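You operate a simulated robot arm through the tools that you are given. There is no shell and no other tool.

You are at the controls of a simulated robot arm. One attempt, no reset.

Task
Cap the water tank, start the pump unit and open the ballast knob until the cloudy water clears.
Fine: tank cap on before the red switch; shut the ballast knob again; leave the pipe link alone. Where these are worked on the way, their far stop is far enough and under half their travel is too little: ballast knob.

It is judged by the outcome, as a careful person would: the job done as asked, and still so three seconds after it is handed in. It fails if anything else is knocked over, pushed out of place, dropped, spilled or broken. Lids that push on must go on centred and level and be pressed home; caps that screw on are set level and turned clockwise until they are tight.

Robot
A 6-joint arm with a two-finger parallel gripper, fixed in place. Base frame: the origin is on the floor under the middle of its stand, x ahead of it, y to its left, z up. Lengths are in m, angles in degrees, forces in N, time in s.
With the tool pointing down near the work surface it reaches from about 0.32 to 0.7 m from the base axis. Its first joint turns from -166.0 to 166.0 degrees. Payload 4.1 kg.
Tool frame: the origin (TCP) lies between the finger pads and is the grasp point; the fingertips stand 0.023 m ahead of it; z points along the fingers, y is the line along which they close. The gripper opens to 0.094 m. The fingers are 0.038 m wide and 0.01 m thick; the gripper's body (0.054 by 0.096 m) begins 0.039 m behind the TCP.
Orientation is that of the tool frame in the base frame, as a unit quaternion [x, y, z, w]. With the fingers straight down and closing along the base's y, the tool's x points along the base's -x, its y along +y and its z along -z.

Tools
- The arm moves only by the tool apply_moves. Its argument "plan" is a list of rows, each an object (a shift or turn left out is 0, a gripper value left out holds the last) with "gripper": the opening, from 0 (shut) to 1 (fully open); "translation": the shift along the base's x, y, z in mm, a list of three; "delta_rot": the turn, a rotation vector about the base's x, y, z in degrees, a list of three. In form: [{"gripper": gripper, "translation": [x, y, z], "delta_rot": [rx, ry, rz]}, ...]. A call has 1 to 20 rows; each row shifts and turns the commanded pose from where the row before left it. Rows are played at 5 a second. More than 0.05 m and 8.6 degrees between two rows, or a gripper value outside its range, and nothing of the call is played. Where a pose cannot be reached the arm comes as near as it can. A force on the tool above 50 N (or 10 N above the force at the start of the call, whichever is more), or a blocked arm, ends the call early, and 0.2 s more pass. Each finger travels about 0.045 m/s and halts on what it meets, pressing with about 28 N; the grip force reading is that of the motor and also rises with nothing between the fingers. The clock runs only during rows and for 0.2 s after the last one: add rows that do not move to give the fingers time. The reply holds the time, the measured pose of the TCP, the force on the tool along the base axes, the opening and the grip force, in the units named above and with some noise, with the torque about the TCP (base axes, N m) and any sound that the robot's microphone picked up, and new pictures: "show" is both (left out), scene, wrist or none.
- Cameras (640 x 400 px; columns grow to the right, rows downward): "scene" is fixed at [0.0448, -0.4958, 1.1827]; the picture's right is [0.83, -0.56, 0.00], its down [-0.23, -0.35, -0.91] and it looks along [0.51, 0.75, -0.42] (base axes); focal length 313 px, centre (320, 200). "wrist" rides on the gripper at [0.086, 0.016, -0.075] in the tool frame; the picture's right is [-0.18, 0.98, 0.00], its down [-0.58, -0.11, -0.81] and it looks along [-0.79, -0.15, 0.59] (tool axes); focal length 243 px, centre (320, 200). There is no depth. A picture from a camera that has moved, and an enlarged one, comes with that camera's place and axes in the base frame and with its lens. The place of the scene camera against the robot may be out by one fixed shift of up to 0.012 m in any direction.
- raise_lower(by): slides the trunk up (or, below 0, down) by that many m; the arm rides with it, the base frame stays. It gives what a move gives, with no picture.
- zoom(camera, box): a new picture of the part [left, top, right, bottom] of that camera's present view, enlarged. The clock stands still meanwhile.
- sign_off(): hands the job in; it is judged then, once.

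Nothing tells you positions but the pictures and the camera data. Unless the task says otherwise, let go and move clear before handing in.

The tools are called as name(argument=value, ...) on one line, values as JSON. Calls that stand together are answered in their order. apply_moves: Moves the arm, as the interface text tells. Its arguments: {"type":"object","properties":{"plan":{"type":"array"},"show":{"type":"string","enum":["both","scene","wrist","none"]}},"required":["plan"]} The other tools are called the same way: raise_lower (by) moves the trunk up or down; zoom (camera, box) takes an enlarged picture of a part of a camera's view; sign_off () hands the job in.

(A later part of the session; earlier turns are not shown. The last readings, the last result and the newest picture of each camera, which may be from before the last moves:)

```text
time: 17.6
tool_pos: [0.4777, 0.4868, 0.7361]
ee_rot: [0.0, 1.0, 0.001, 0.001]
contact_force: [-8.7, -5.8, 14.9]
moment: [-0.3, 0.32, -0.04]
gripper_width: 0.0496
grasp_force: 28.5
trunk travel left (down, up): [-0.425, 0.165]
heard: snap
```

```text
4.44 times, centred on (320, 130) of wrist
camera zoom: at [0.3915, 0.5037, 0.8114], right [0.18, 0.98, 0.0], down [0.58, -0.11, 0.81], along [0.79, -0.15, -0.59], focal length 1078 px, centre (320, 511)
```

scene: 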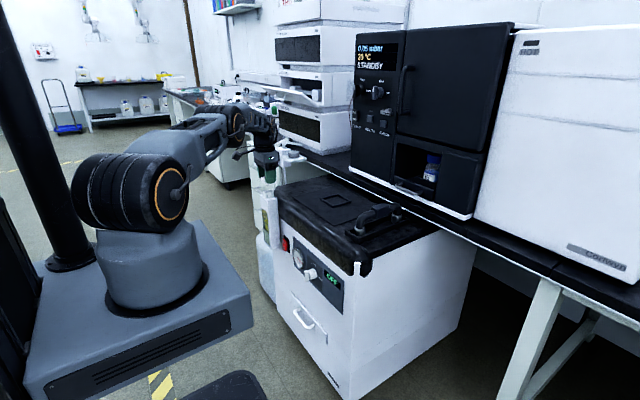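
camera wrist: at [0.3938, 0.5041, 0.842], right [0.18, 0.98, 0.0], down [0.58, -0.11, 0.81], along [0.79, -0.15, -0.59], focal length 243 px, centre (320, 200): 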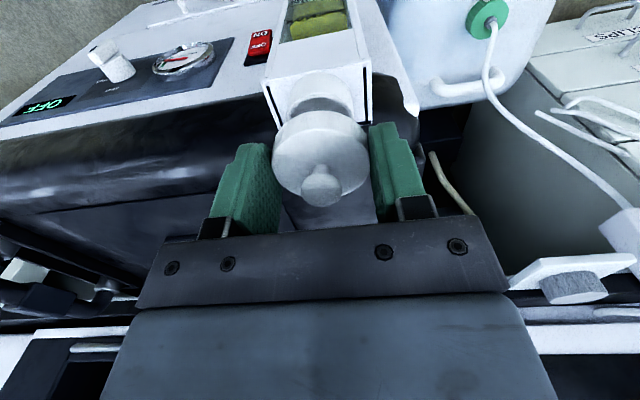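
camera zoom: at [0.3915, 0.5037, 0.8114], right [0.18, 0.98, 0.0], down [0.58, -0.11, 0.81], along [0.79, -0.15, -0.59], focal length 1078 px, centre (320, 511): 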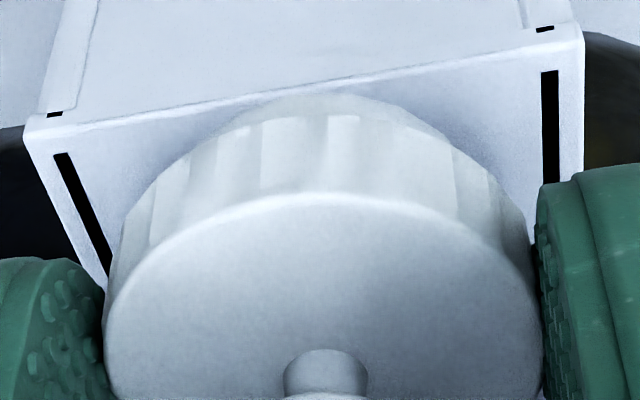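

I heard a snap, so the cap has clicked onto the neck. I'll open the fingers, rise clear and inspect it.

apply_moves(plan=[{"gripper": 0.75}, {"gripper": 0.75}, {"gripper": 0.75}, {"gripper": 0.75, "translation": [0, 0, 15]}, {"translation": [0, 0, 25]}, {"translation": [0, 0, 25]}, {}], show="both")

zoom(camera="scene", box=[256, 182, 288, 202])

zoom(camera="wrist", box=[260, 50, 380, 150])

```text
time: 19.2
tool_pos: [0.4791, 0.4873, 0.7991]
ee_rot: [0.0, 1.0, 0.0, 0.0]
contact_force: [0.1, 1.2, -0.6]
moment: [0.02, -0.01, -0.01]
gripper_width: 0.0704
grasp_force: 0.0
trunk travel left (down, up): [-0.425, 0.165]
camera wrist: at [0.3922, 0.5041, 0.8744], right [0.18, 0.98, 0.0], down [0.58, -0.11, 0.81], along [0.79, -0.15, -0.59], focal length 243 px, centre (320, 200)
```

scene: 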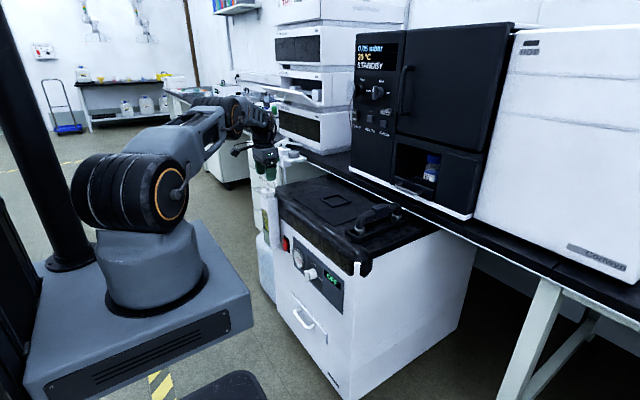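
wrist: 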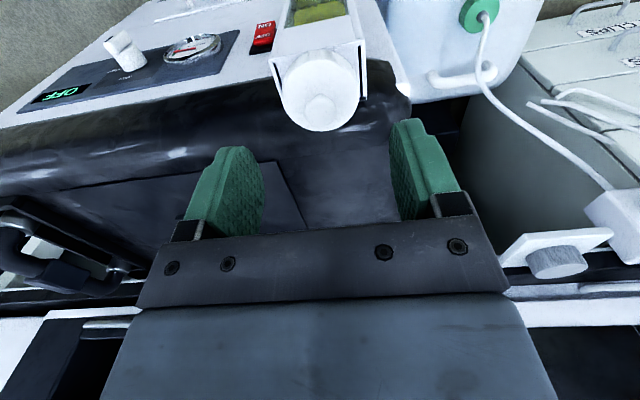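

```text
16.00 times, centred on (272, 192) of scene
camera zoom: at [0.0448, -0.4958, 1.1827], right [0.83, -0.56, 0.0], down [-0.23, -0.35, -0.91], along [0.51, 0.75, -0.42], focal length 5008 px, centre (1088, 328)
```

zoom: 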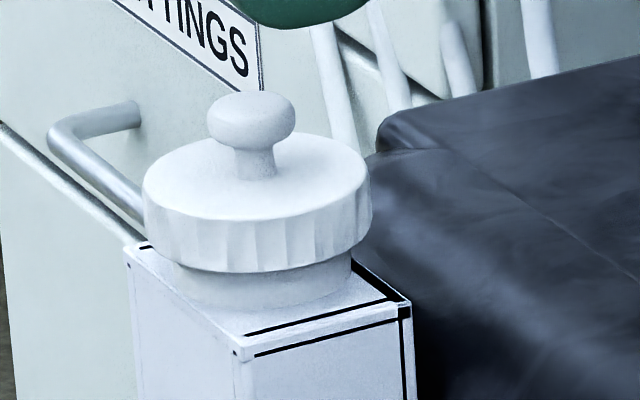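

```text
4.00 times, centred on (320, 100) of wrist
camera zoom: at [0.3922, 0.5041, 0.8744], right [0.18, 0.98, 0.0], down [0.58, -0.11, 0.81], along [0.79, -0.15, -0.59], focal length 970 px, centre (320, 600)
```

zoom: 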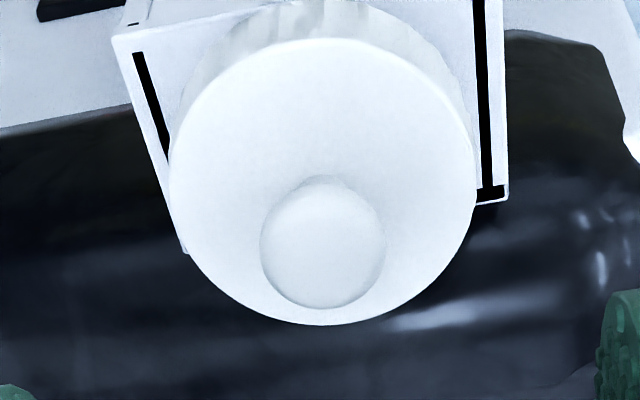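

The cap sits level and centred. To be sure it is home, I'll close the fingers and press gently on the middle of its knob.

apply_moves(plan=[{"gripper": 0.0, "translation": [2, 0, 0]}, {"gripper": 0.0}, {"gripper": 0.0}, {"gripper": 0.0}, {"gripper": 0.0, "translation": [0, 0, -10]}, {"translation": [0, 0, -10]}, {"translation": [0, 0, -5]}, {}], show="both")

zoom(camera="scene", box=[252, 172, 292, 200])

```text
time: 21.0
tool_pos: [0.4811, 0.4879, 0.774]
ee_rot: [0.0, 1.0, 0.0, 0.0]
contact_force: [0.2, 0.3, 0.9]
moment: [0.0, 0.01, -0.01]
gripper_width: 0.0001
grasp_force: 28.4
trunk travel left (down, up): [-0.425, 0.165]
camera wrist: at [0.3943, 0.5046, 0.8491], right [0.18, 0.98, 0.0], down [0.58, -0.11, 0.81], along [0.79, -0.15, -0.59], focal length 243 px, centre (320, 200)
```

scene: 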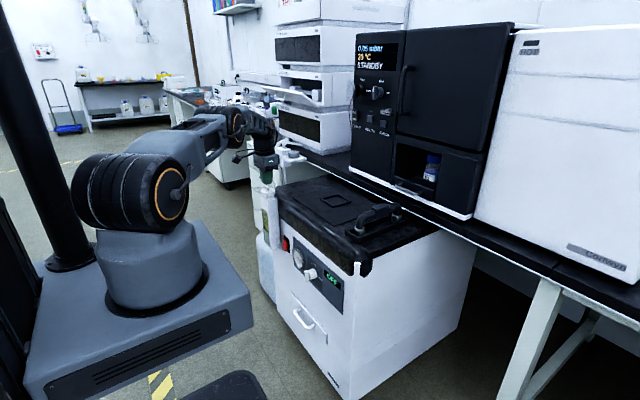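
wrist: 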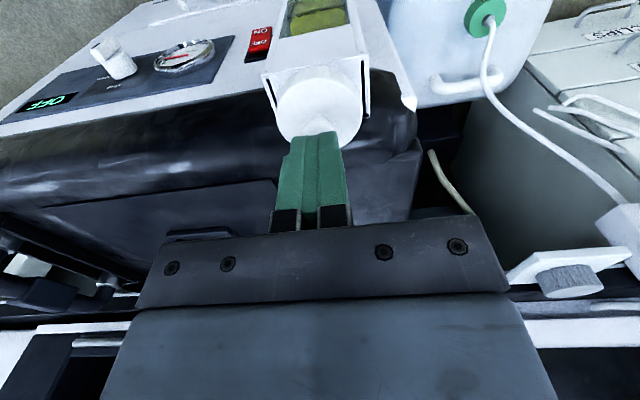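

```text
14.29 times, centred on (272, 186) of scene
camera zoom: at [0.0448, -0.4958, 1.1827], right [0.83, -0.56, 0.0], down [-0.23, -0.35, -0.91], along [0.51, 0.75, -0.42], focal length 4472 px, centre (1006, 400)
```

zoom: 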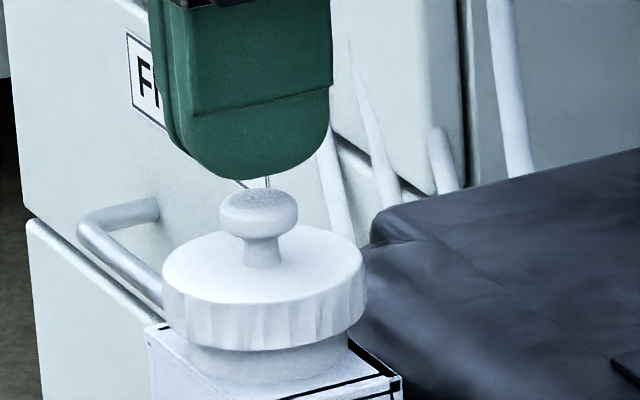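

The fingertips are right over the knob. I'll press down in small steps.

apply_moves(plan=[{"translation": [0, 0, -3]}, {"translation": [0, 0, -3]}, {"translation": [0, 0, -2]}, {"translation": [0, 0, -2]}, {}], show="none")

```text
time: 22.2
tool_pos: [0.4813, 0.4876, 0.7662]
ee_rot: [0.001, 1.0, 0.001, 0.002]
contact_force: [-1.2, -0.4, 8.9]
moment: [-0.02, 0.01, -0.01]
gripper_width: 0.0
grasp_force: 28.2
trunk travel left (down, up): [-0.425, 0.165]
```

apply_moves(plan=[{"translation": [0, 0, -2]}, {"translation": [0, 0, -2]}, {"translation": [0, 0, -1]}, {}, {}], show="none")

zoom(camera="scene", box=[256, 182, 288, 202])

```text
time: 23.4
tool_pos: [0.4796, 0.4878, 0.7652]
ee_rot: [0.0, 1.0, 0.004, 0.004]
contact_force: [0.7, 1.9, 37.8]
moment: [0.07, -0.06, -0.01]
gripper_width: 0.0
grasp_force: 28.4
trunk travel left (down, up): [-0.425, 0.165]
```

```text
16.00 times, centred on (272, 192) of scene
camera zoom: at [0.0448, -0.4958, 1.1827], right [0.83, -0.56, 0.0], down [-0.23, -0.35, -0.91], along [0.51, 0.75, -0.42], focal length 5008 px, centre (1088, 328)
```

zoom: 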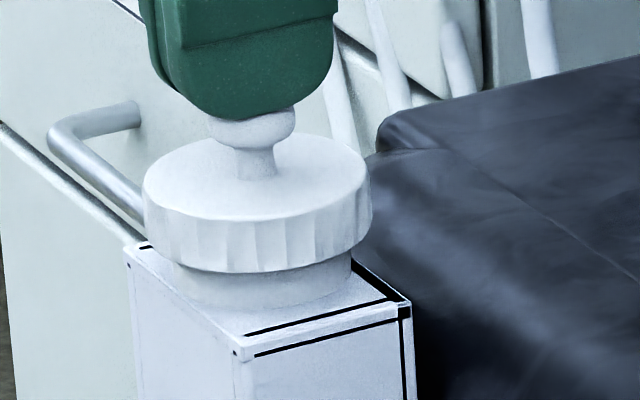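

The cap took nearly 38 N on centre without moving, so it is home. Next is the red switch on the vertical front panel. I'll rise clear and turn the tool 90° in yaw, so I can later point it forward with the fingers stacked vertically and the camera on the right side, away from the tank.

apply_moves(plan=[{"translation": [0, 0, 15]}, {"translation": [0, 0, 30]}, {"translation": [0, -20, 30]}, {"translation": [0, -25, 10], "delta_rot": [0, 0, 8]}, {"translation": [0, -20, 0], "delta_rot": [0, 0, 8.5]}, {"delta_rot": [0, 0, 8.5]}, {"delta_rot": [0, 0, 8.5]}, {"delta_rot": [0, 0, 8.5]}, {"delta_rot": [0, 0, 8]}, {}], show="both")

```text
time: 25.6
tool_pos: [0.4804, 0.4223, 0.8439]
ee_rot: [-0.424, 0.906, -0.001, 0.0]
contact_force: [-0.6, -1.0, 0.6]
moment: [-0.01, -0.02, 0.01]
gripper_width: 0.0
grasp_force: 28.2
trunk travel left (down, up): [-0.425, 0.165]
camera wrist: at [0.413, 0.367, 0.9191], right [-0.64, 0.77, 0.0], down [0.46, 0.38, 0.81], along [0.62, 0.51, -0.59], focal length 243 px, centre (320, 200)
```

scene: 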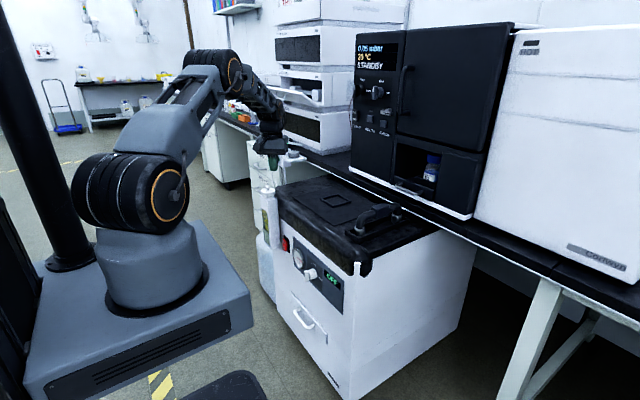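
wrist: 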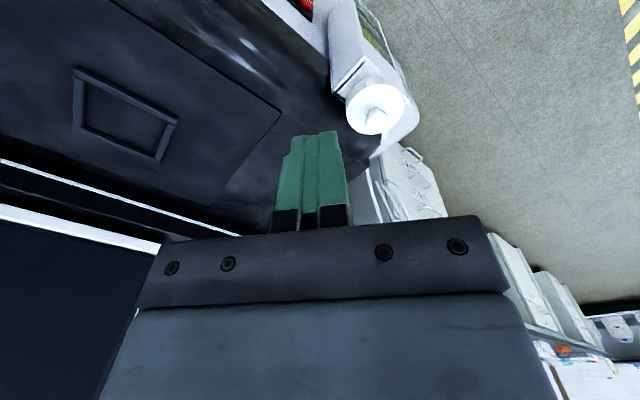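

Yaw is going fine, so I'll finish the quarter turn and start pitching the tool forward.

apply_moves(plan=[{"delta_rot": [0, 0, 8]}, {"delta_rot": [0, 0, 8]}, {"delta_rot": [0, 0, 8]}, {"delta_rot": [0, 0, 8]}, {"delta_rot": [0, 0, 8]}, {"delta_rot": [0, -8, 0]}, {"delta_rot": [0, -8, 0]}, {"delta_rot": [0, -8, 0]}, {"delta_rot": [0, -8, 0]}, {"delta_rot": [0, -8, 0]}, {}], show="both")

```text
time: 28.0
tool_pos: [0.4805, 0.4207, 0.845]
ee_rot: [-0.664, 0.665, -0.241, 0.241]
contact_force: [0.2, 0.7, -0.3]
moment: [0.02, 0.0, 0.03]
gripper_width: 0.0
grasp_force: 27.4
trunk travel left (down, up): [-0.425, 0.165]
camera wrist: at [0.4205, 0.3365, 0.8913], right [-0.75, 0.18, -0.63], down [-0.44, 0.58, 0.69], along [0.49, 0.79, -0.36], focal length 243 px, centre (320, 200)
```

scene: 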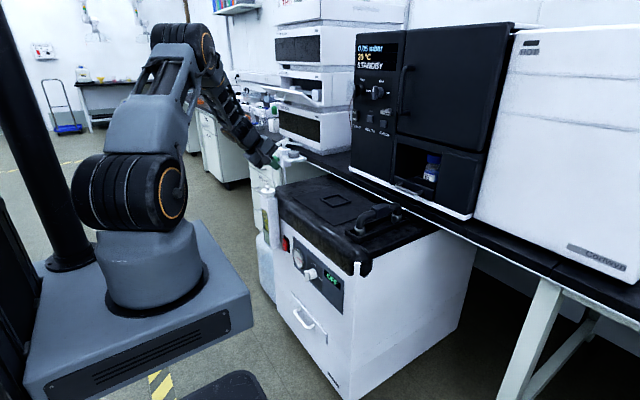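
wrist: 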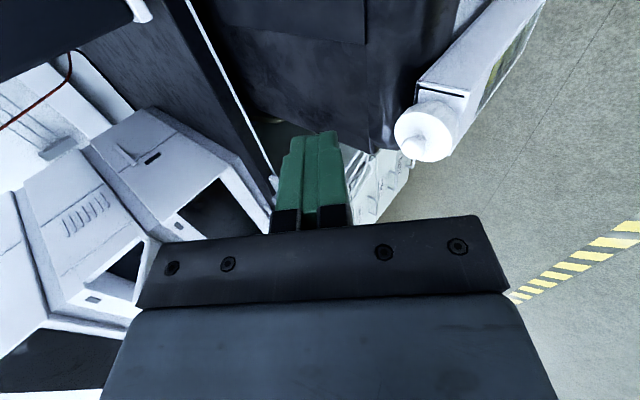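

apply_moves(plan=[{"delta_rot": [0, -8.4, 0]}, {"delta_rot": [0, -8.4, 0]}, {"delta_rot": [0, -8.4, 0]}, {"delta_rot": [0, -8.4, 0]}, {"delta_rot": [0, -8.4, 0]}, {"delta_rot": [0, -8, 0]}, {"translation": [-30, 0, 0]}, {"translation": [-30, 0, 0]}, {}], show="both")

```text
time: 30.0
tool_pos: [0.4191, 0.4227, 0.8444]
ee_rot: [0.5, -0.5, 0.5, -0.5]
contact_force: [-0.1, 0.3, -0.3]
moment: [0.01, -0.01, -0.01]
gripper_width: 0.0001
grasp_force: 28.4
trunk travel left (down, up): [-0.425, 0.165]
camera wrist: at [0.3458, 0.3365, 0.8286], right [0.0, 0.18, -0.98], down [-0.81, 0.58, 0.11], along [0.59, 0.79, 0.15], focal length 243 px, centre (320, 200)
```

scene: 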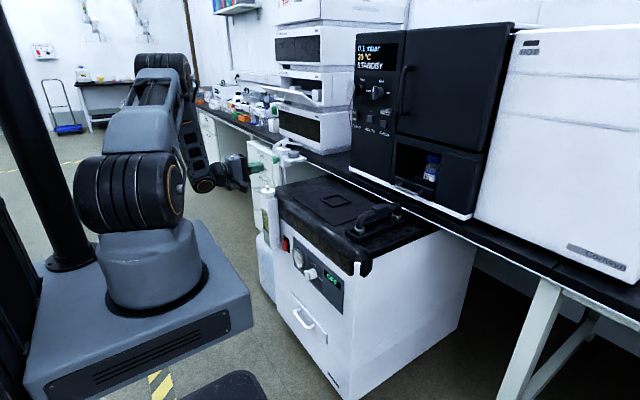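
wrist: 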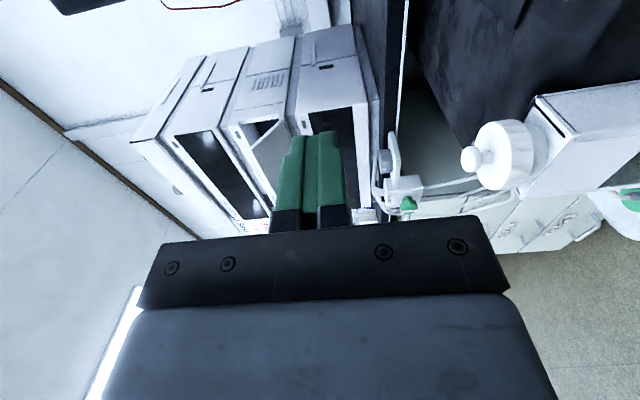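

The tool now points forward along +x with the fingers stacked vertically. The tank front is at about x≈0.46, so I'll back off a little more and lower the trunk in stages to bring the tool to panel height.

apply_moves(plan=[{"translation": [-20, -5, 0]}, {}], show="none")

raise_lower(by=-0.12)

apply_moves(plan=[{}], show="both")

```text
time: 30.6
tool_pos: [0.3996, 0.4152, 0.8438]
ee_rot: [-0.499, 0.501, -0.5, 0.5]
contact_force: [-0.4, 0.4, -0.4]
moment: [-0.04, -0.02, 0.03]
gripper_width: 0.0001
grasp_force: 28.0
trunk travel left (down, up): [-0.425, 0.165]
```

```text
time: 32.1
tool_pos: [0.4013, 0.418, 0.7235]
ee_rot: [0.5, -0.5, 0.5, -0.5]
contact_force: [-0.5, 0.3, 0.2]
moment: [-0.02, 0.02, -0.05]
gripper_width: 0.0
grasp_force: 28.0
trunk travel left (down, up): [-0.305, 0.285]
```

```text
time: 32.5
tool_pos: [0.4014, 0.4161, 0.7238]
ee_rot: [0.5, -0.5, 0.5, -0.5]
contact_force: [0.3, -0.3, -1.2]
moment: [0.02, 0.04, 0.0]
gripper_width: 0.0003
grasp_force: 28.3
trunk travel left (down, up): [-0.305, 0.285]
camera wrist: at [0.3263, 0.3312, 0.7082], right [0.0, 0.18, -0.98], down [-0.81, 0.58, 0.11], along [0.59, 0.79, 0.15], focal length 243 px, centre (320, 200)
```

scene: 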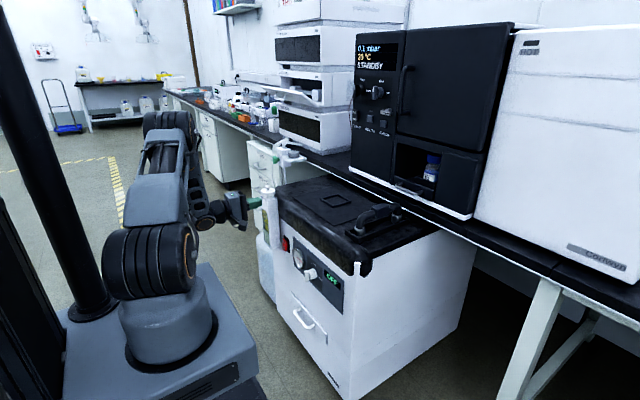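
wrist: 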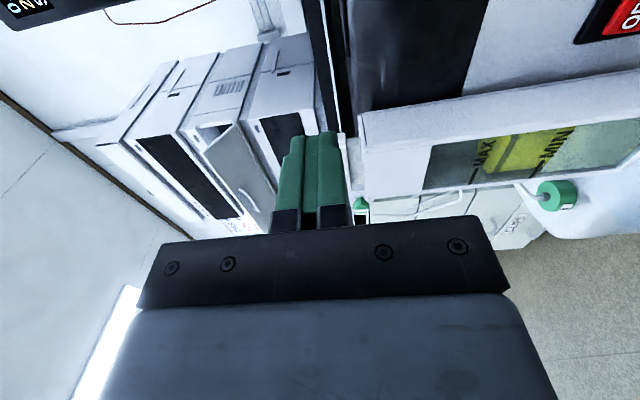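

The lowering is clear. Going further down.

raise_lower(by=-0.1)

apply_moves(plan=[{}], show="both")

zoom(camera="scene", box=[260, 220, 350, 290])

```text
time: 33.8
tool_pos: [0.4005, 0.4178, 0.6243]
ee_rot: [-0.499, 0.501, -0.5, 0.501]
contact_force: [0.4, -0.2, 0.0]
moment: [-0.01, -0.04, 0.0]
gripper_width: 0.0001
grasp_force: 28.0
trunk travel left (down, up): [-0.205, 0.385]
```

```text
time: 34.2
tool_pos: [0.4006, 0.4172, 0.6241]
ee_rot: [-0.5, 0.5, -0.5, 0.5]
contact_force: [-0.4, 0.7, -0.5]
moment: [0.02, 0.01, -0.01]
gripper_width: 0.0
grasp_force: 28.2
trunk travel left (down, up): [-0.205, 0.385]
camera wrist: at [0.3263, 0.3312, 0.6082], right [0.0, 0.18, -0.98], down [-0.81, 0.58, 0.11], along [0.59, 0.79, 0.15], focal length 243 px, centre (320, 200)
```

scene: 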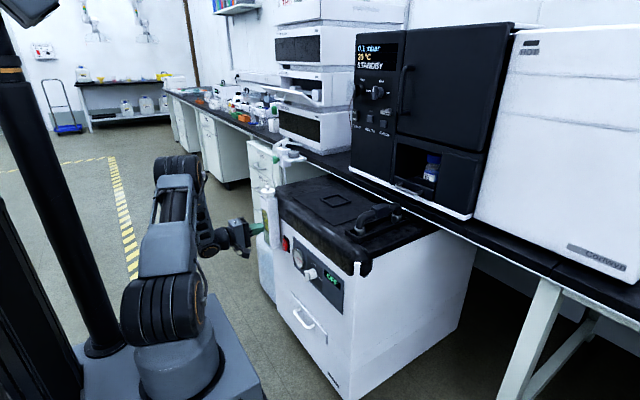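
wrist: 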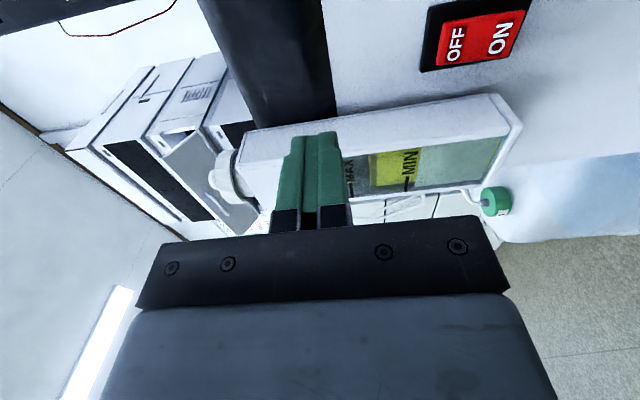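

```text
5.71 times, centred on (305, 255) of scene
camera zoom: at [0.0448, -0.4958, 1.1827], right [0.83, -0.56, 0.0], down [-0.23, -0.35, -0.91], along [0.51, 0.75, -0.42], focal length 1789 px, centre (406, -114)
```

zoom: 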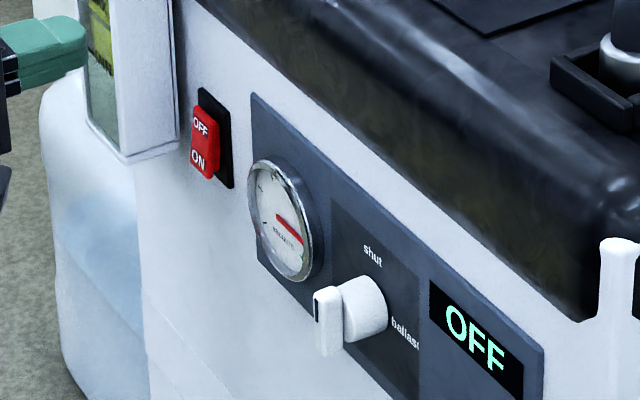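

zoom(camera="wrist", box=[400, 0, 560, 100])

zoom(camera="scene", box=[276, 228, 308, 254])

```text
4.00 times, centred on (480, 50) of wrist
camera zoom: at [0.3263, 0.3312, 0.6082], right [0.0, 0.18, -0.98], down [-0.81, 0.58, 0.11], along [0.59, 0.79, 0.15], focal length 970 px, centre (-320, 800)
```

zoom: 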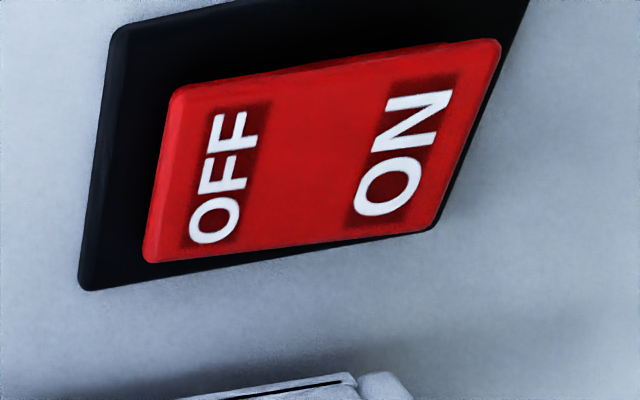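

```text
15.38 times, centred on (292, 241) of scene
camera zoom: at [0.0448, -0.4958, 1.1827], right [0.83, -0.56, 0.0], down [-0.23, -0.35, -0.91], along [0.51, 0.75, -0.42], focal length 4816 px, centre (751, -431)
```

zoom: 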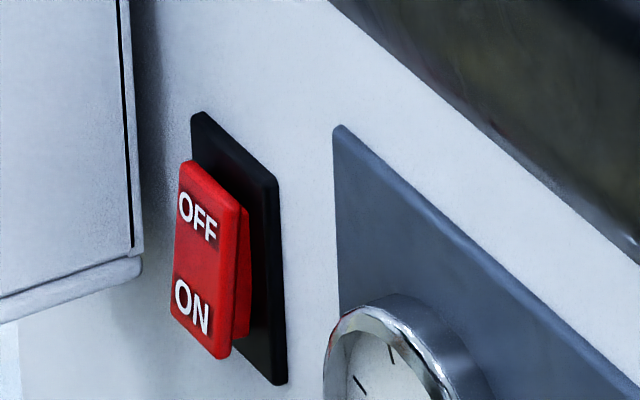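

The rocker's ON half is the lower end and it protrudes, centred near (0.496, 0.412, 0.508). I'll lower the trunk to that height and check the view before pressing.

raise_lower(by=-0.116)

apply_moves(plan=[{"translation": [0, -5, 0]}, {"translation": [25, 0, 0]}, {"translation": [20, 0, 0]}, {}], show="both")

zoom(camera="scene", box=[268, 228, 308, 254])

```text
time: 35.7
tool_pos: [0.4006, 0.4171, 0.508]
ee_rot: [0.5, -0.5, 0.499, -0.5]
contact_force: [0.0, -0.3, 0.0]
moment: [-0.02, -0.04, 0.0]
gripper_width: 0.0002
grasp_force: 27.8
trunk travel left (down, up): [-0.089, 0.501]
```

```text
time: 36.7
tool_pos: [0.4466, 0.4115, 0.5082]
ee_rot: [0.5, -0.5, 0.5, -0.5]
contact_force: [-0.6, -0.1, -0.1]
moment: [-0.04, 0.04, -0.04]
gripper_width: 0.0001
grasp_force: 28.1
trunk travel left (down, up): [-0.089, 0.501]
camera wrist: at [0.3719, 0.3257, 0.4925], right [0.0, 0.18, -0.98], down [-0.81, 0.58, 0.11], along [0.59, 0.79, 0.15], focal length 243 px, centre (320, 200)
```

scene: 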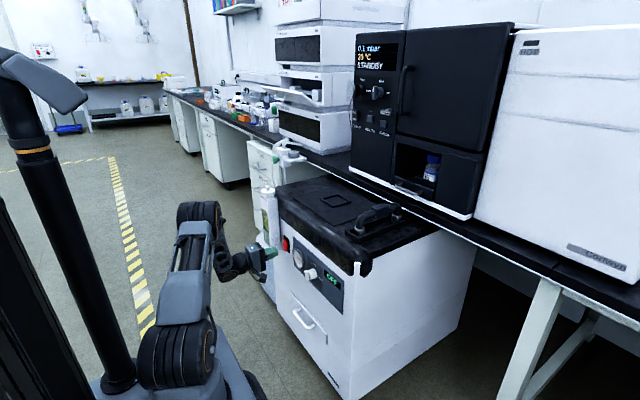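
wrist: 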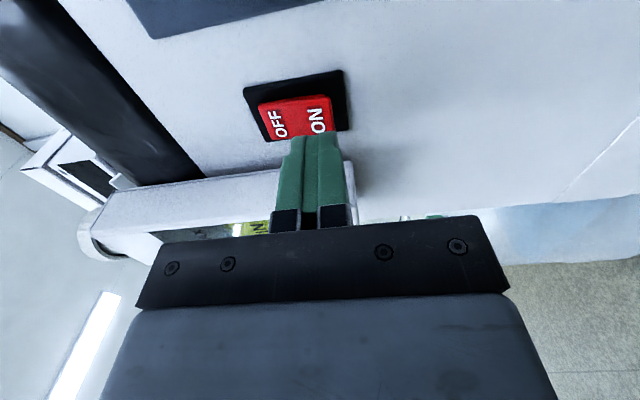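

```text
15.38 times, centred on (288, 241) of scene
camera zoom: at [0.0448, -0.4958, 1.1827], right [0.83, -0.56, 0.0], down [-0.23, -0.35, -0.91], along [0.51, 0.75, -0.42], focal length 4816 px, centre (812, -431)
```

zoom: 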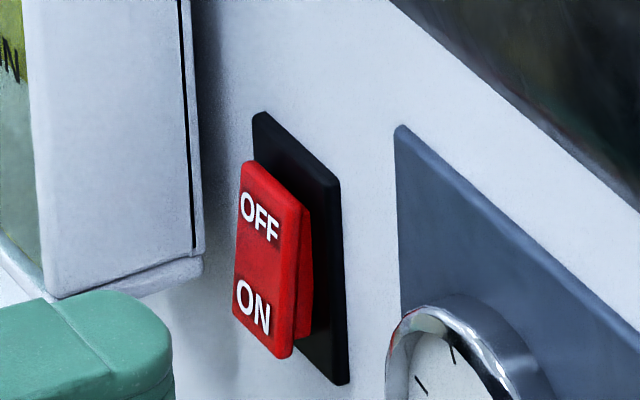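

The tool axis points right at the "ON" half. I'll advance in small steps until it clicks.

apply_moves(plan=[{"translation": [10, 0, -1.5]}, {"translation": [8, 0, 0]}, {"translation": [4, 0, 0]}, {"translation": [2, 0, 0]}, {"translation": [2, 0, 0]}, {}], show="both")

zoom(camera="scene", box=[268, 228, 308, 254])

```text
time: 38.1
tool_pos: [0.4702, 0.411, 0.506]
ee_rot: [-0.5, 0.5, -0.5, 0.5]
contact_force: [-0.9, 0.5, 0.7]
moment: [0.0, 0.02, -0.02]
gripper_width: 0.0
grasp_force: 27.9
trunk travel left (down, up): [-0.089, 0.501]
camera wrist: at [0.3971, 0.3262, 0.4909], right [0.0, 0.18, -0.98], down [-0.81, 0.58, 0.11], along [0.59, 0.79, 0.15], focal length 243 px, centre (320, 200)
```

scene: 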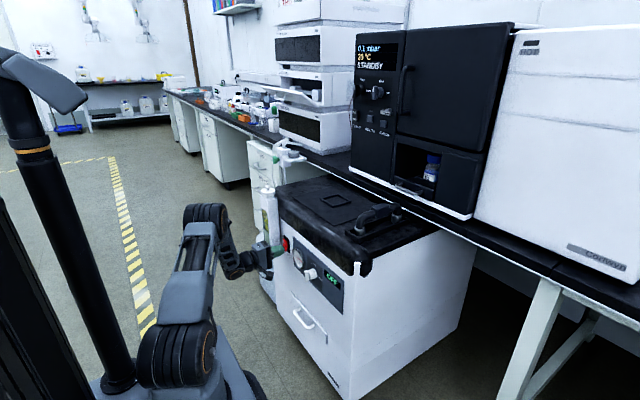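
wrist: 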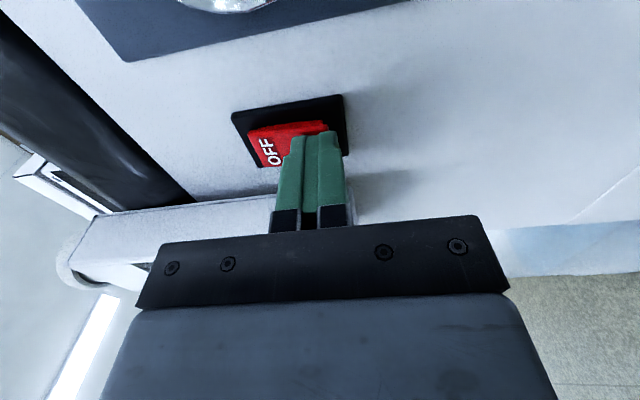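

```text
15.38 times, centred on (288, 241) of scene
camera zoom: at [0.0448, -0.4958, 1.1827], right [0.83, -0.56, 0.0], down [-0.23, -0.35, -0.91], along [0.51, 0.75, -0.42], focal length 4816 px, centre (812, -431)
```

zoom: 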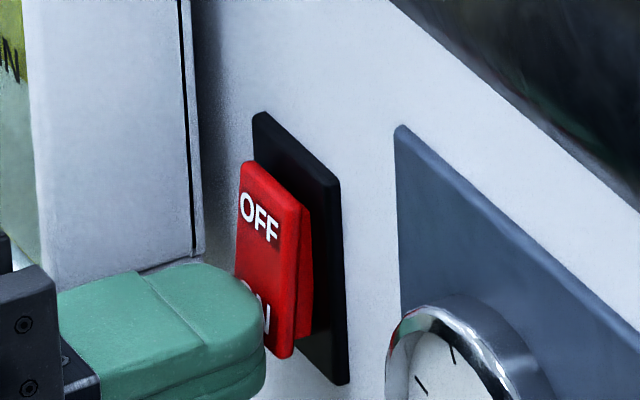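

apply_moves(plan=[{"translation": [1.5, 0, 0]}, {"translation": [1.5, 0, 0]}, {"translation": [1.5, 0, 0]}, {"translation": [1.5, 0, 0]}, {}], show="none")

zoom(camera="scene", box=[268, 228, 348, 290])

```text
time: 39.5
tool_pos: [0.4741, 0.4122, 0.5083]
ee_rot: [0.501, -0.499, 0.501, -0.5]
contact_force: [-35.2, -5.1, 6.8]
moment: [0.06, -0.47, -0.18]
gripper_width: 0.0
grasp_force: 28.5
trunk travel left (down, up): [-0.089, 0.501]
stopped in row 5: the force on the tool passed its limit at 52 N (the readings are from after the stop); the commanded pose is now the measured one
```

```text
6.45 times, centred on (308, 259) of scene
camera zoom: at [0.0448, -0.4958, 1.1827], right [0.83, -0.56, 0.0], down [-0.23, -0.35, -0.91], along [0.51, 0.75, -0.42], focal length 2020 px, centre (397, -181)
```

zoom: 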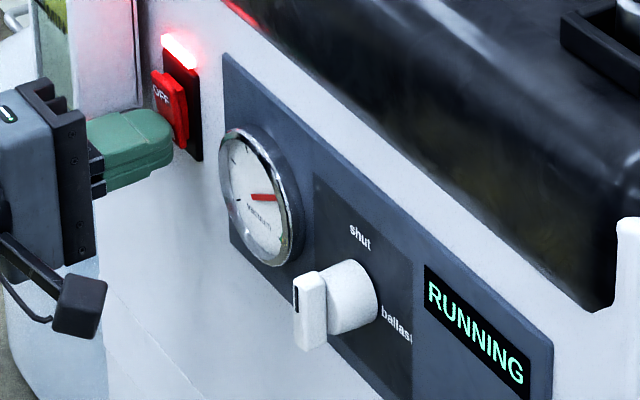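

The display now reads RUNNING and the switch lamp is lit. I'll back off and roll the tool -90° about x, so the camera is on top and the fingers close horizontally for the knob's bar.

apply_moves(plan=[{"translation": [-15, 0, 0]}, {"translation": [-25, 0, 0]}, {"translation": [-25, 0, 0]}, {"translation": [-10, -20, 0]}, {"delta_rot": [-8.2, 0, 0], "translation": [0, -10, 0]}, {"delta_rot": [-8.2, 0, 0]}, {"delta_rot": [-8.2, 0, 0]}, {"delta_rot": [-8.2, 0, 0]}, {"delta_rot": [-8.2, 0, 0]}, {"delta_rot": [-8.2, 0, 0]}, {"delta_rot": [-8.2, 0, 0]}, {"delta_rot": [-8.2, 0, 0]}, {"delta_rot": [-8.2, 0, 0]}, {"delta_rot": [-8.2, 0, 0]}, {"delta_rot": [-8, 0, 0]}, {}], show="both")

zoom(camera="scene", box=[268, 228, 348, 290])

```text
time: 42.9
tool_pos: [0.4016, 0.382, 0.5047]
ee_rot: [0.707, 0.001, 0.708, 0.003]
contact_force: [0.5, 0.8, -0.2]
moment: [0.0, -0.03, 0.03]
gripper_width: 0.0
grasp_force: 27.9
trunk travel left (down, up): [-0.089, 0.501]
camera wrist: at [0.3281, 0.3661, 0.5923], right [0.0, -0.98, -0.18], down [-0.81, 0.11, -0.58], along [0.59, 0.14, -0.79], focal length 243 px, centre (320, 200)
```

scene: 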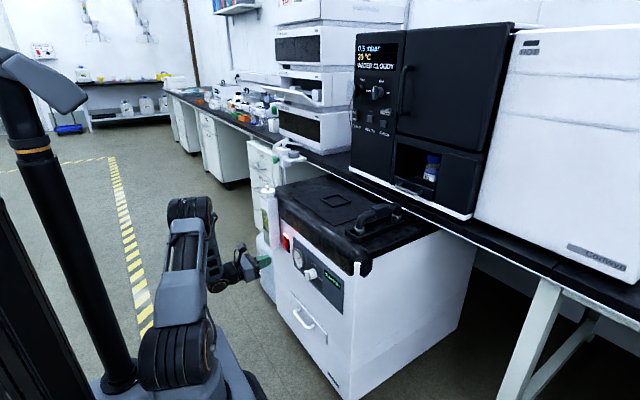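
wrist: 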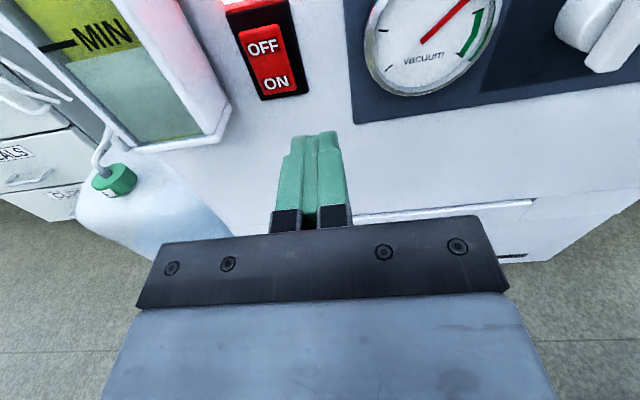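

```text
6.45 times, centred on (308, 259) of scene
camera zoom: at [0.0448, -0.4958, 1.1827], right [0.83, -0.56, 0.0], down [-0.23, -0.35, -0.91], along [0.51, 0.75, -0.42], focal length 2020 px, centre (397, -181)
```

zoom: 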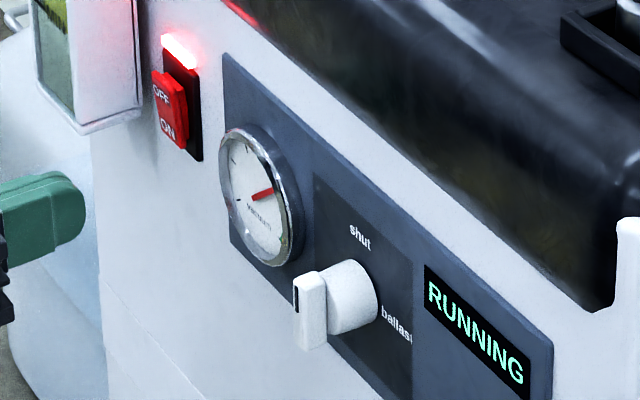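

The image is now upright, the gauge is moving and the unit's display reports "WATER CLOUDY". I'll move right toward the knob and look at it.

apply_moves(plan=[{"translation": [0, -40, 0]}, {"translation": [0, -40, 0]}, {"translation": [0, -30, 0]}, {}], show="both")

zoom(camera="wrist", box=[340, 0, 520, 130])

zoom(camera="scene", box=[350, 35, 410, 140])

```text
time: 43.9
tool_pos: [0.4019, 0.2705, 0.5071]
ee_rot: [0.707, -0.001, 0.707, 0.003]
contact_force: [-0.1, -0.2, 0.4]
moment: [-0.01, -0.02, 0.02]
gripper_width: 0.0001
grasp_force: 28.1
trunk travel left (down, up): [-0.089, 0.501]
camera wrist: at [0.3274, 0.2561, 0.5929], right [0.0, -0.98, -0.18], down [-0.81, 0.11, -0.58], along [0.59, 0.14, -0.79], focal length 243 px, centre (320, 200)
```

scene: 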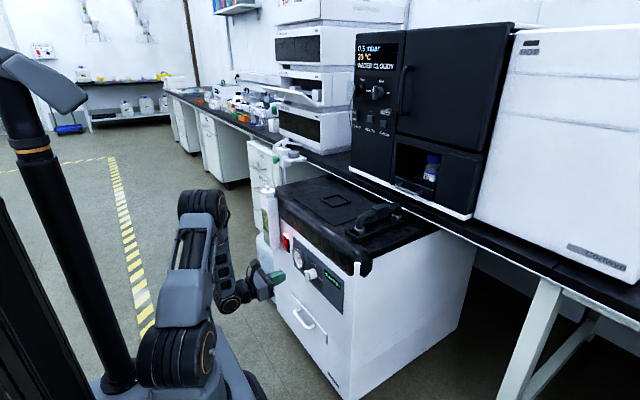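
wrist: 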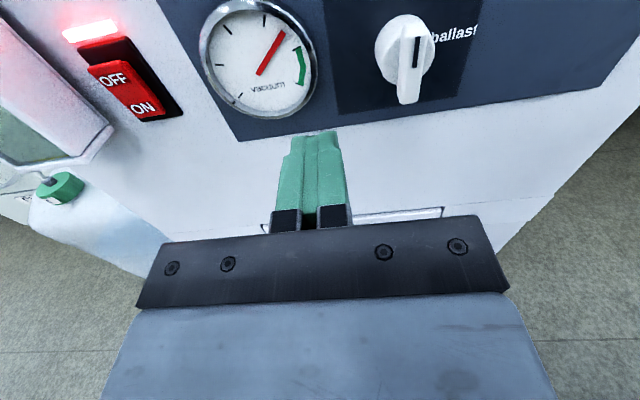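

```text
3.08 times, centred on (430, 65) of wrist
camera zoom: at [0.3274, 0.2561, 0.5929], right [0.0, -0.98, -0.18], down [-0.81, 0.11, -0.58], along [0.59, 0.14, -0.79], focal length 746 px, centre (-18, 615)
```

zoom: 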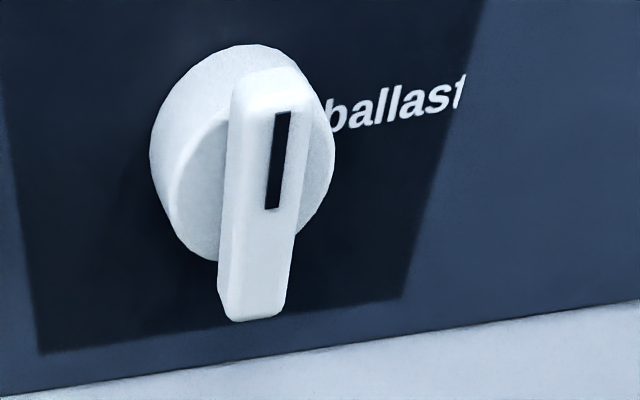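

```text
3.81 times, centred on (380, 88) of scene
camera zoom: at [0.0448, -0.4958, 1.1827], right [0.83, -0.56, 0.0], down [-0.23, -0.35, -0.91], along [0.51, 0.75, -0.42], focal length 1192 px, centre (91, 629)
```

zoom: 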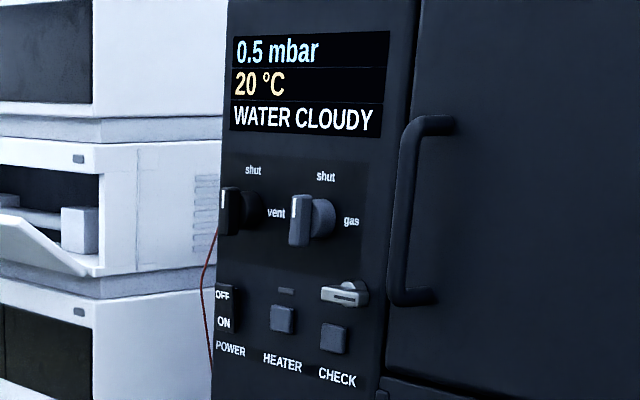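

The bar is vertical with its mark up at "shut", spanning about z 0.495–0.539 at y≈0.2165 with its front at x≈0.469. I'll open the fingers to about 40 mm and line up in front of it.

apply_moves(plan=[{"gripper": 0.4, "translation": [0, -27, 5]}, {"gripper": 0.4, "translation": [0, -27, 6]}, {"gripper": 0.4, "translation": [12, 0, 0]}, {"gripper": 0.4}, {}], show="both")

zoom(camera="wrist", box=[240, 30, 400, 150])

zoom(camera="scene", box=[276, 250, 324, 290])

```text
time: 45.0
tool_pos: [0.4146, 0.2176, 0.5174]
ee_rot: [0.707, 0.001, 0.708, 0.001]
contact_force: [0.2, 0.4, -0.6]
moment: [-0.02, 0.0, 0.0]
gripper_width: 0.0378
grasp_force: 0.1
trunk travel left (down, up): [-0.089, 0.501]
camera wrist: at [0.3399, 0.2023, 0.6034], right [0.0, -0.98, -0.18], down [-0.81, 0.11, -0.58], along [0.59, 0.14, -0.79], focal length 243 px, centre (320, 200)
```

scene: 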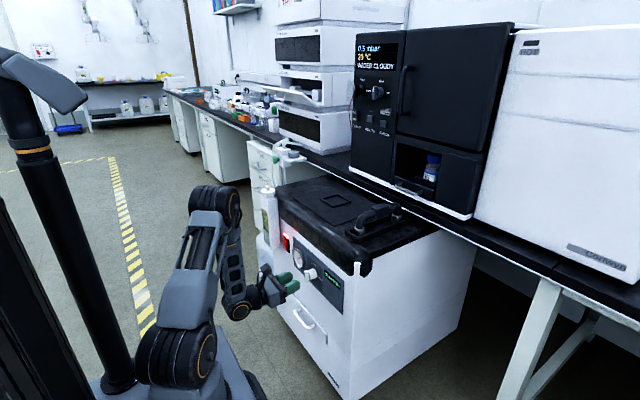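
wrist: 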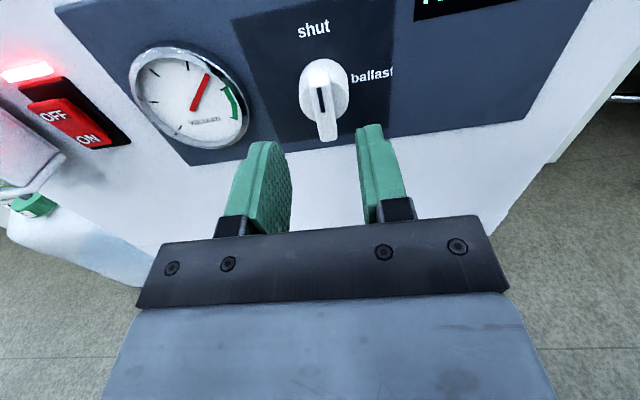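

```text
3.33 times, centred on (320, 90) of wrist
camera zoom: at [0.3399, 0.2023, 0.6034], right [0.0, -0.98, -0.18], down [-0.81, 0.11, -0.58], along [0.59, 0.14, -0.79], focal length 809 px, centre (320, 567)
```

zoom: 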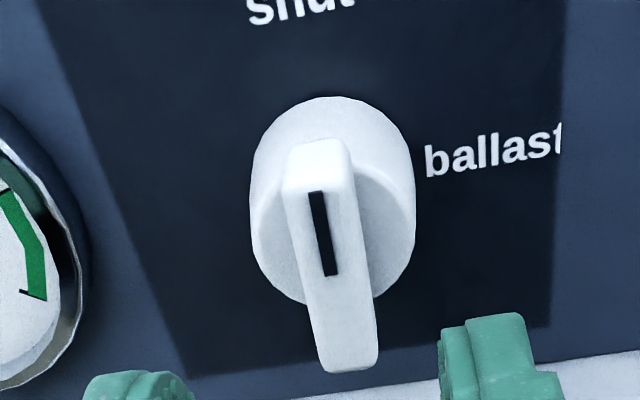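

```text
10.00 times, centred on (300, 270) of scene
camera zoom: at [0.0448, -0.4958, 1.1827], right [0.83, -0.56, 0.0], down [-0.23, -0.35, -0.91], along [0.51, 0.75, -0.42], focal length 3130 px, centre (520, -500)
```

zoom: 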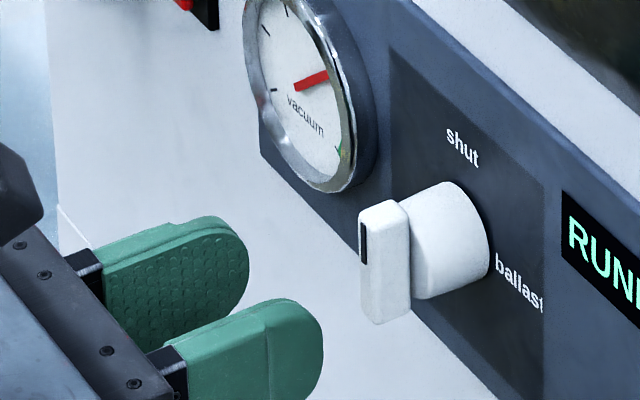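

The tool axis meets the bar's centre height, and the bar is about 2 mm to the right. I'll correct that and advance until the fingertips straddle the bar.

apply_moves(plan=[{"translation": [10, -2, 0]}, {"translation": [15, 0, 0]}, {"translation": [12, 0, 0]}, {"translation": [4, 0, 0]}, {}], show="both")

zoom(camera="wrist", box=[240, 80, 400, 200])

zoom(camera="scene", box=[276, 250, 324, 290])

```text
time: 46.2
tool_pos: [0.4559, 0.2154, 0.517]
ee_rot: [0.707, 0.0, 0.708, 0.002]
contact_force: [-0.3, 0.0, -1.0]
moment: [0.0, -0.01, 0.04]
gripper_width: 0.0374
grasp_force: 0.1
trunk travel left (down, up): [-0.089, 0.501]
camera wrist: at [0.3813, 0.2002, 0.6033], right [0.0, -0.98, -0.18], down [-0.81, 0.11, -0.58], along [0.59, 0.14, -0.79], focal length 243 px, centre (320, 200)
```

scene: 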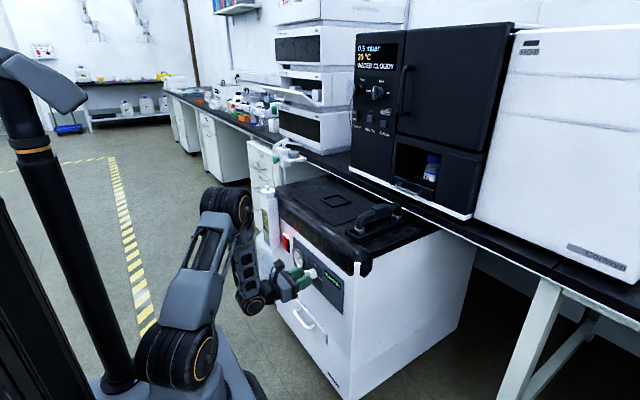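
wrist: 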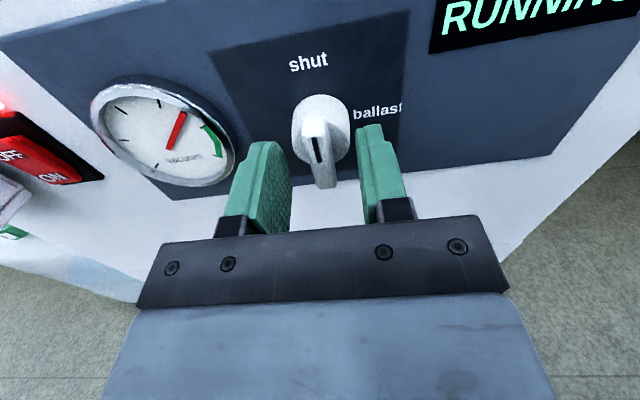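

```text
3.33 times, centred on (320, 140) of wrist
camera zoom: at [0.3813, 0.2002, 0.6033], right [0.0, -0.98, -0.18], down [-0.81, 0.11, -0.58], along [0.59, 0.14, -0.79], focal length 809 px, centre (320, 400)
```

zoom: 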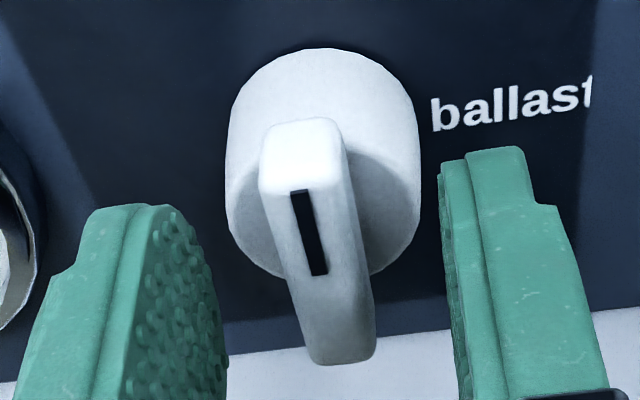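

```text
10.00 times, centred on (300, 270) of scene
camera zoom: at [0.0448, -0.4958, 1.1827], right [0.83, -0.56, 0.0], down [-0.23, -0.35, -0.91], along [0.51, 0.75, -0.42], focal length 3130 px, centre (520, -500)
```

zoom: 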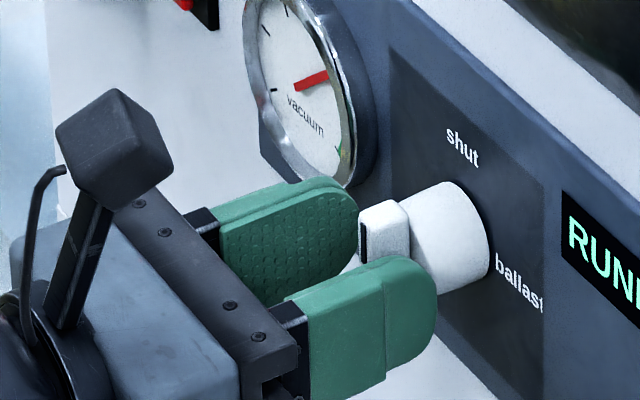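

The bar is centred between the fingers. I'll close on it.

apply_moves(plan=[{"gripper": 0.0}, {"gripper": 0.0}, {"gripper": 0.0}, {"gripper": 0.0}], show="wrist")

zoom(camera="wrist", box=[240, 80, 400, 200])

zoom(camera="scene", box=[276, 250, 324, 290])

```text
time: 47.2
tool_pos: [0.4549, 0.2158, 0.5165]
ee_rot: [0.707, -0.001, 0.708, 0.003]
contact_force: [-0.7, -3.4, -1.2]
moment: [0.28, -0.21, 0.06]
gripper_width: 0.0118
grasp_force: 44.2
trunk travel left (down, up): [-0.089, 0.501]
camera wrist: at [0.3812, 0.1999, 0.6033], right [0.0, -0.98, -0.18], down [-0.81, 0.11, -0.58], along [0.59, 0.14, -0.79], focal length 243 px, centre (320, 200)
```

wrist: 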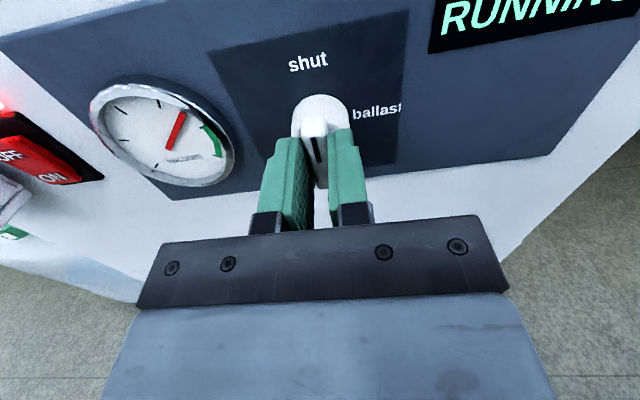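

```text
3.33 times, centred on (320, 140) of wrist
camera zoom: at [0.3812, 0.1999, 0.6033], right [0.0, -0.98, -0.18], down [-0.81, 0.11, -0.58], along [0.59, 0.14, -0.79], focal length 809 px, centre (320, 400)
```

zoom: 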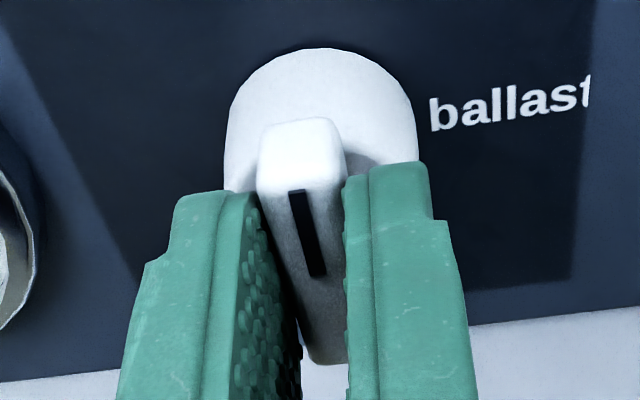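

```text
10.00 times, centred on (300, 270) of scene
camera zoom: at [0.0448, -0.4958, 1.1827], right [0.83, -0.56, 0.0], down [-0.23, -0.35, -0.91], along [0.51, 0.75, -0.42], focal length 3130 px, centre (520, -500)
```

zoom: 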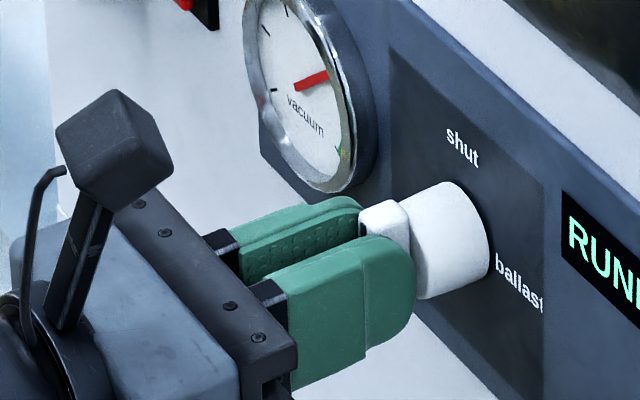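

Gripped at 11.8 mm. I'll turn the knob clockwise from shut toward ballast, starting with 25° as a check.

apply_moves(plan=[{"delta_rot": [5, 0, 0]}, {"delta_rot": [5, 0, 0]}, {"delta_rot": [5, 0, 0]}, {"delta_rot": [5, 0, 0]}, {"delta_rot": [5, 0, 0]}, {}], show="wrist")

zoom(camera="scene", box=[276, 250, 324, 290])

```text
time: 48.6
tool_pos: [0.4555, 0.2137, 0.5168]
ee_rot: [0.69, -0.155, 0.691, -0.151]
contact_force: [12.6, -12.6, 4.9]
moment: [-0.02, 1.11, 0.46]
gripper_width: 0.0118
grasp_force: 45.3
trunk travel left (down, up): [-0.089, 0.501]
camera wrist: at [0.3811, 0.1642, 0.5883], right [0.0, -0.81, -0.58], down [-0.8, 0.35, -0.48], along [0.59, 0.47, -0.66], focal length 243 px, centre (320, 200)
```

wrist: 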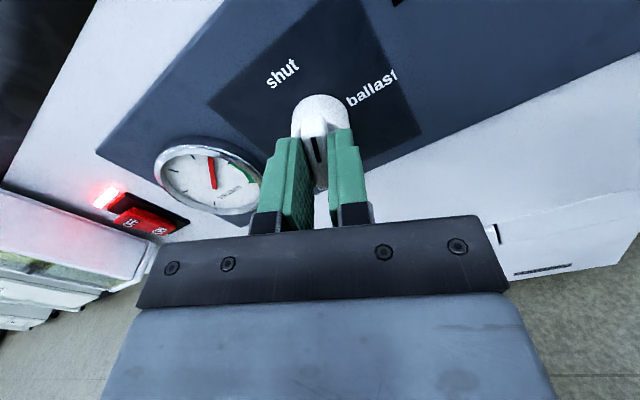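

```text
10.00 times, centred on (300, 270) of scene
camera zoom: at [0.0448, -0.4958, 1.1827], right [0.83, -0.56, 0.0], down [-0.23, -0.35, -0.91], along [0.51, 0.75, -0.42], focal length 3130 px, centre (520, -500)
```

zoom: 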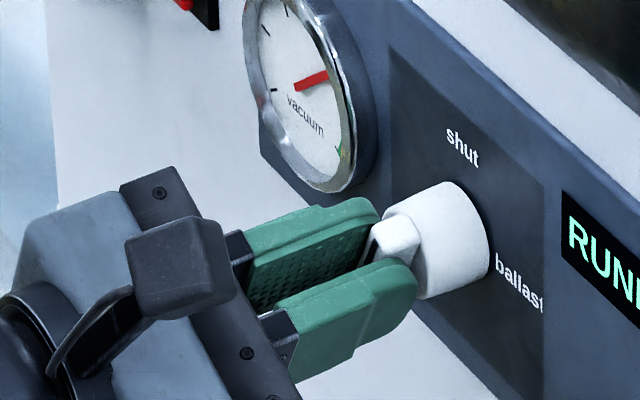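

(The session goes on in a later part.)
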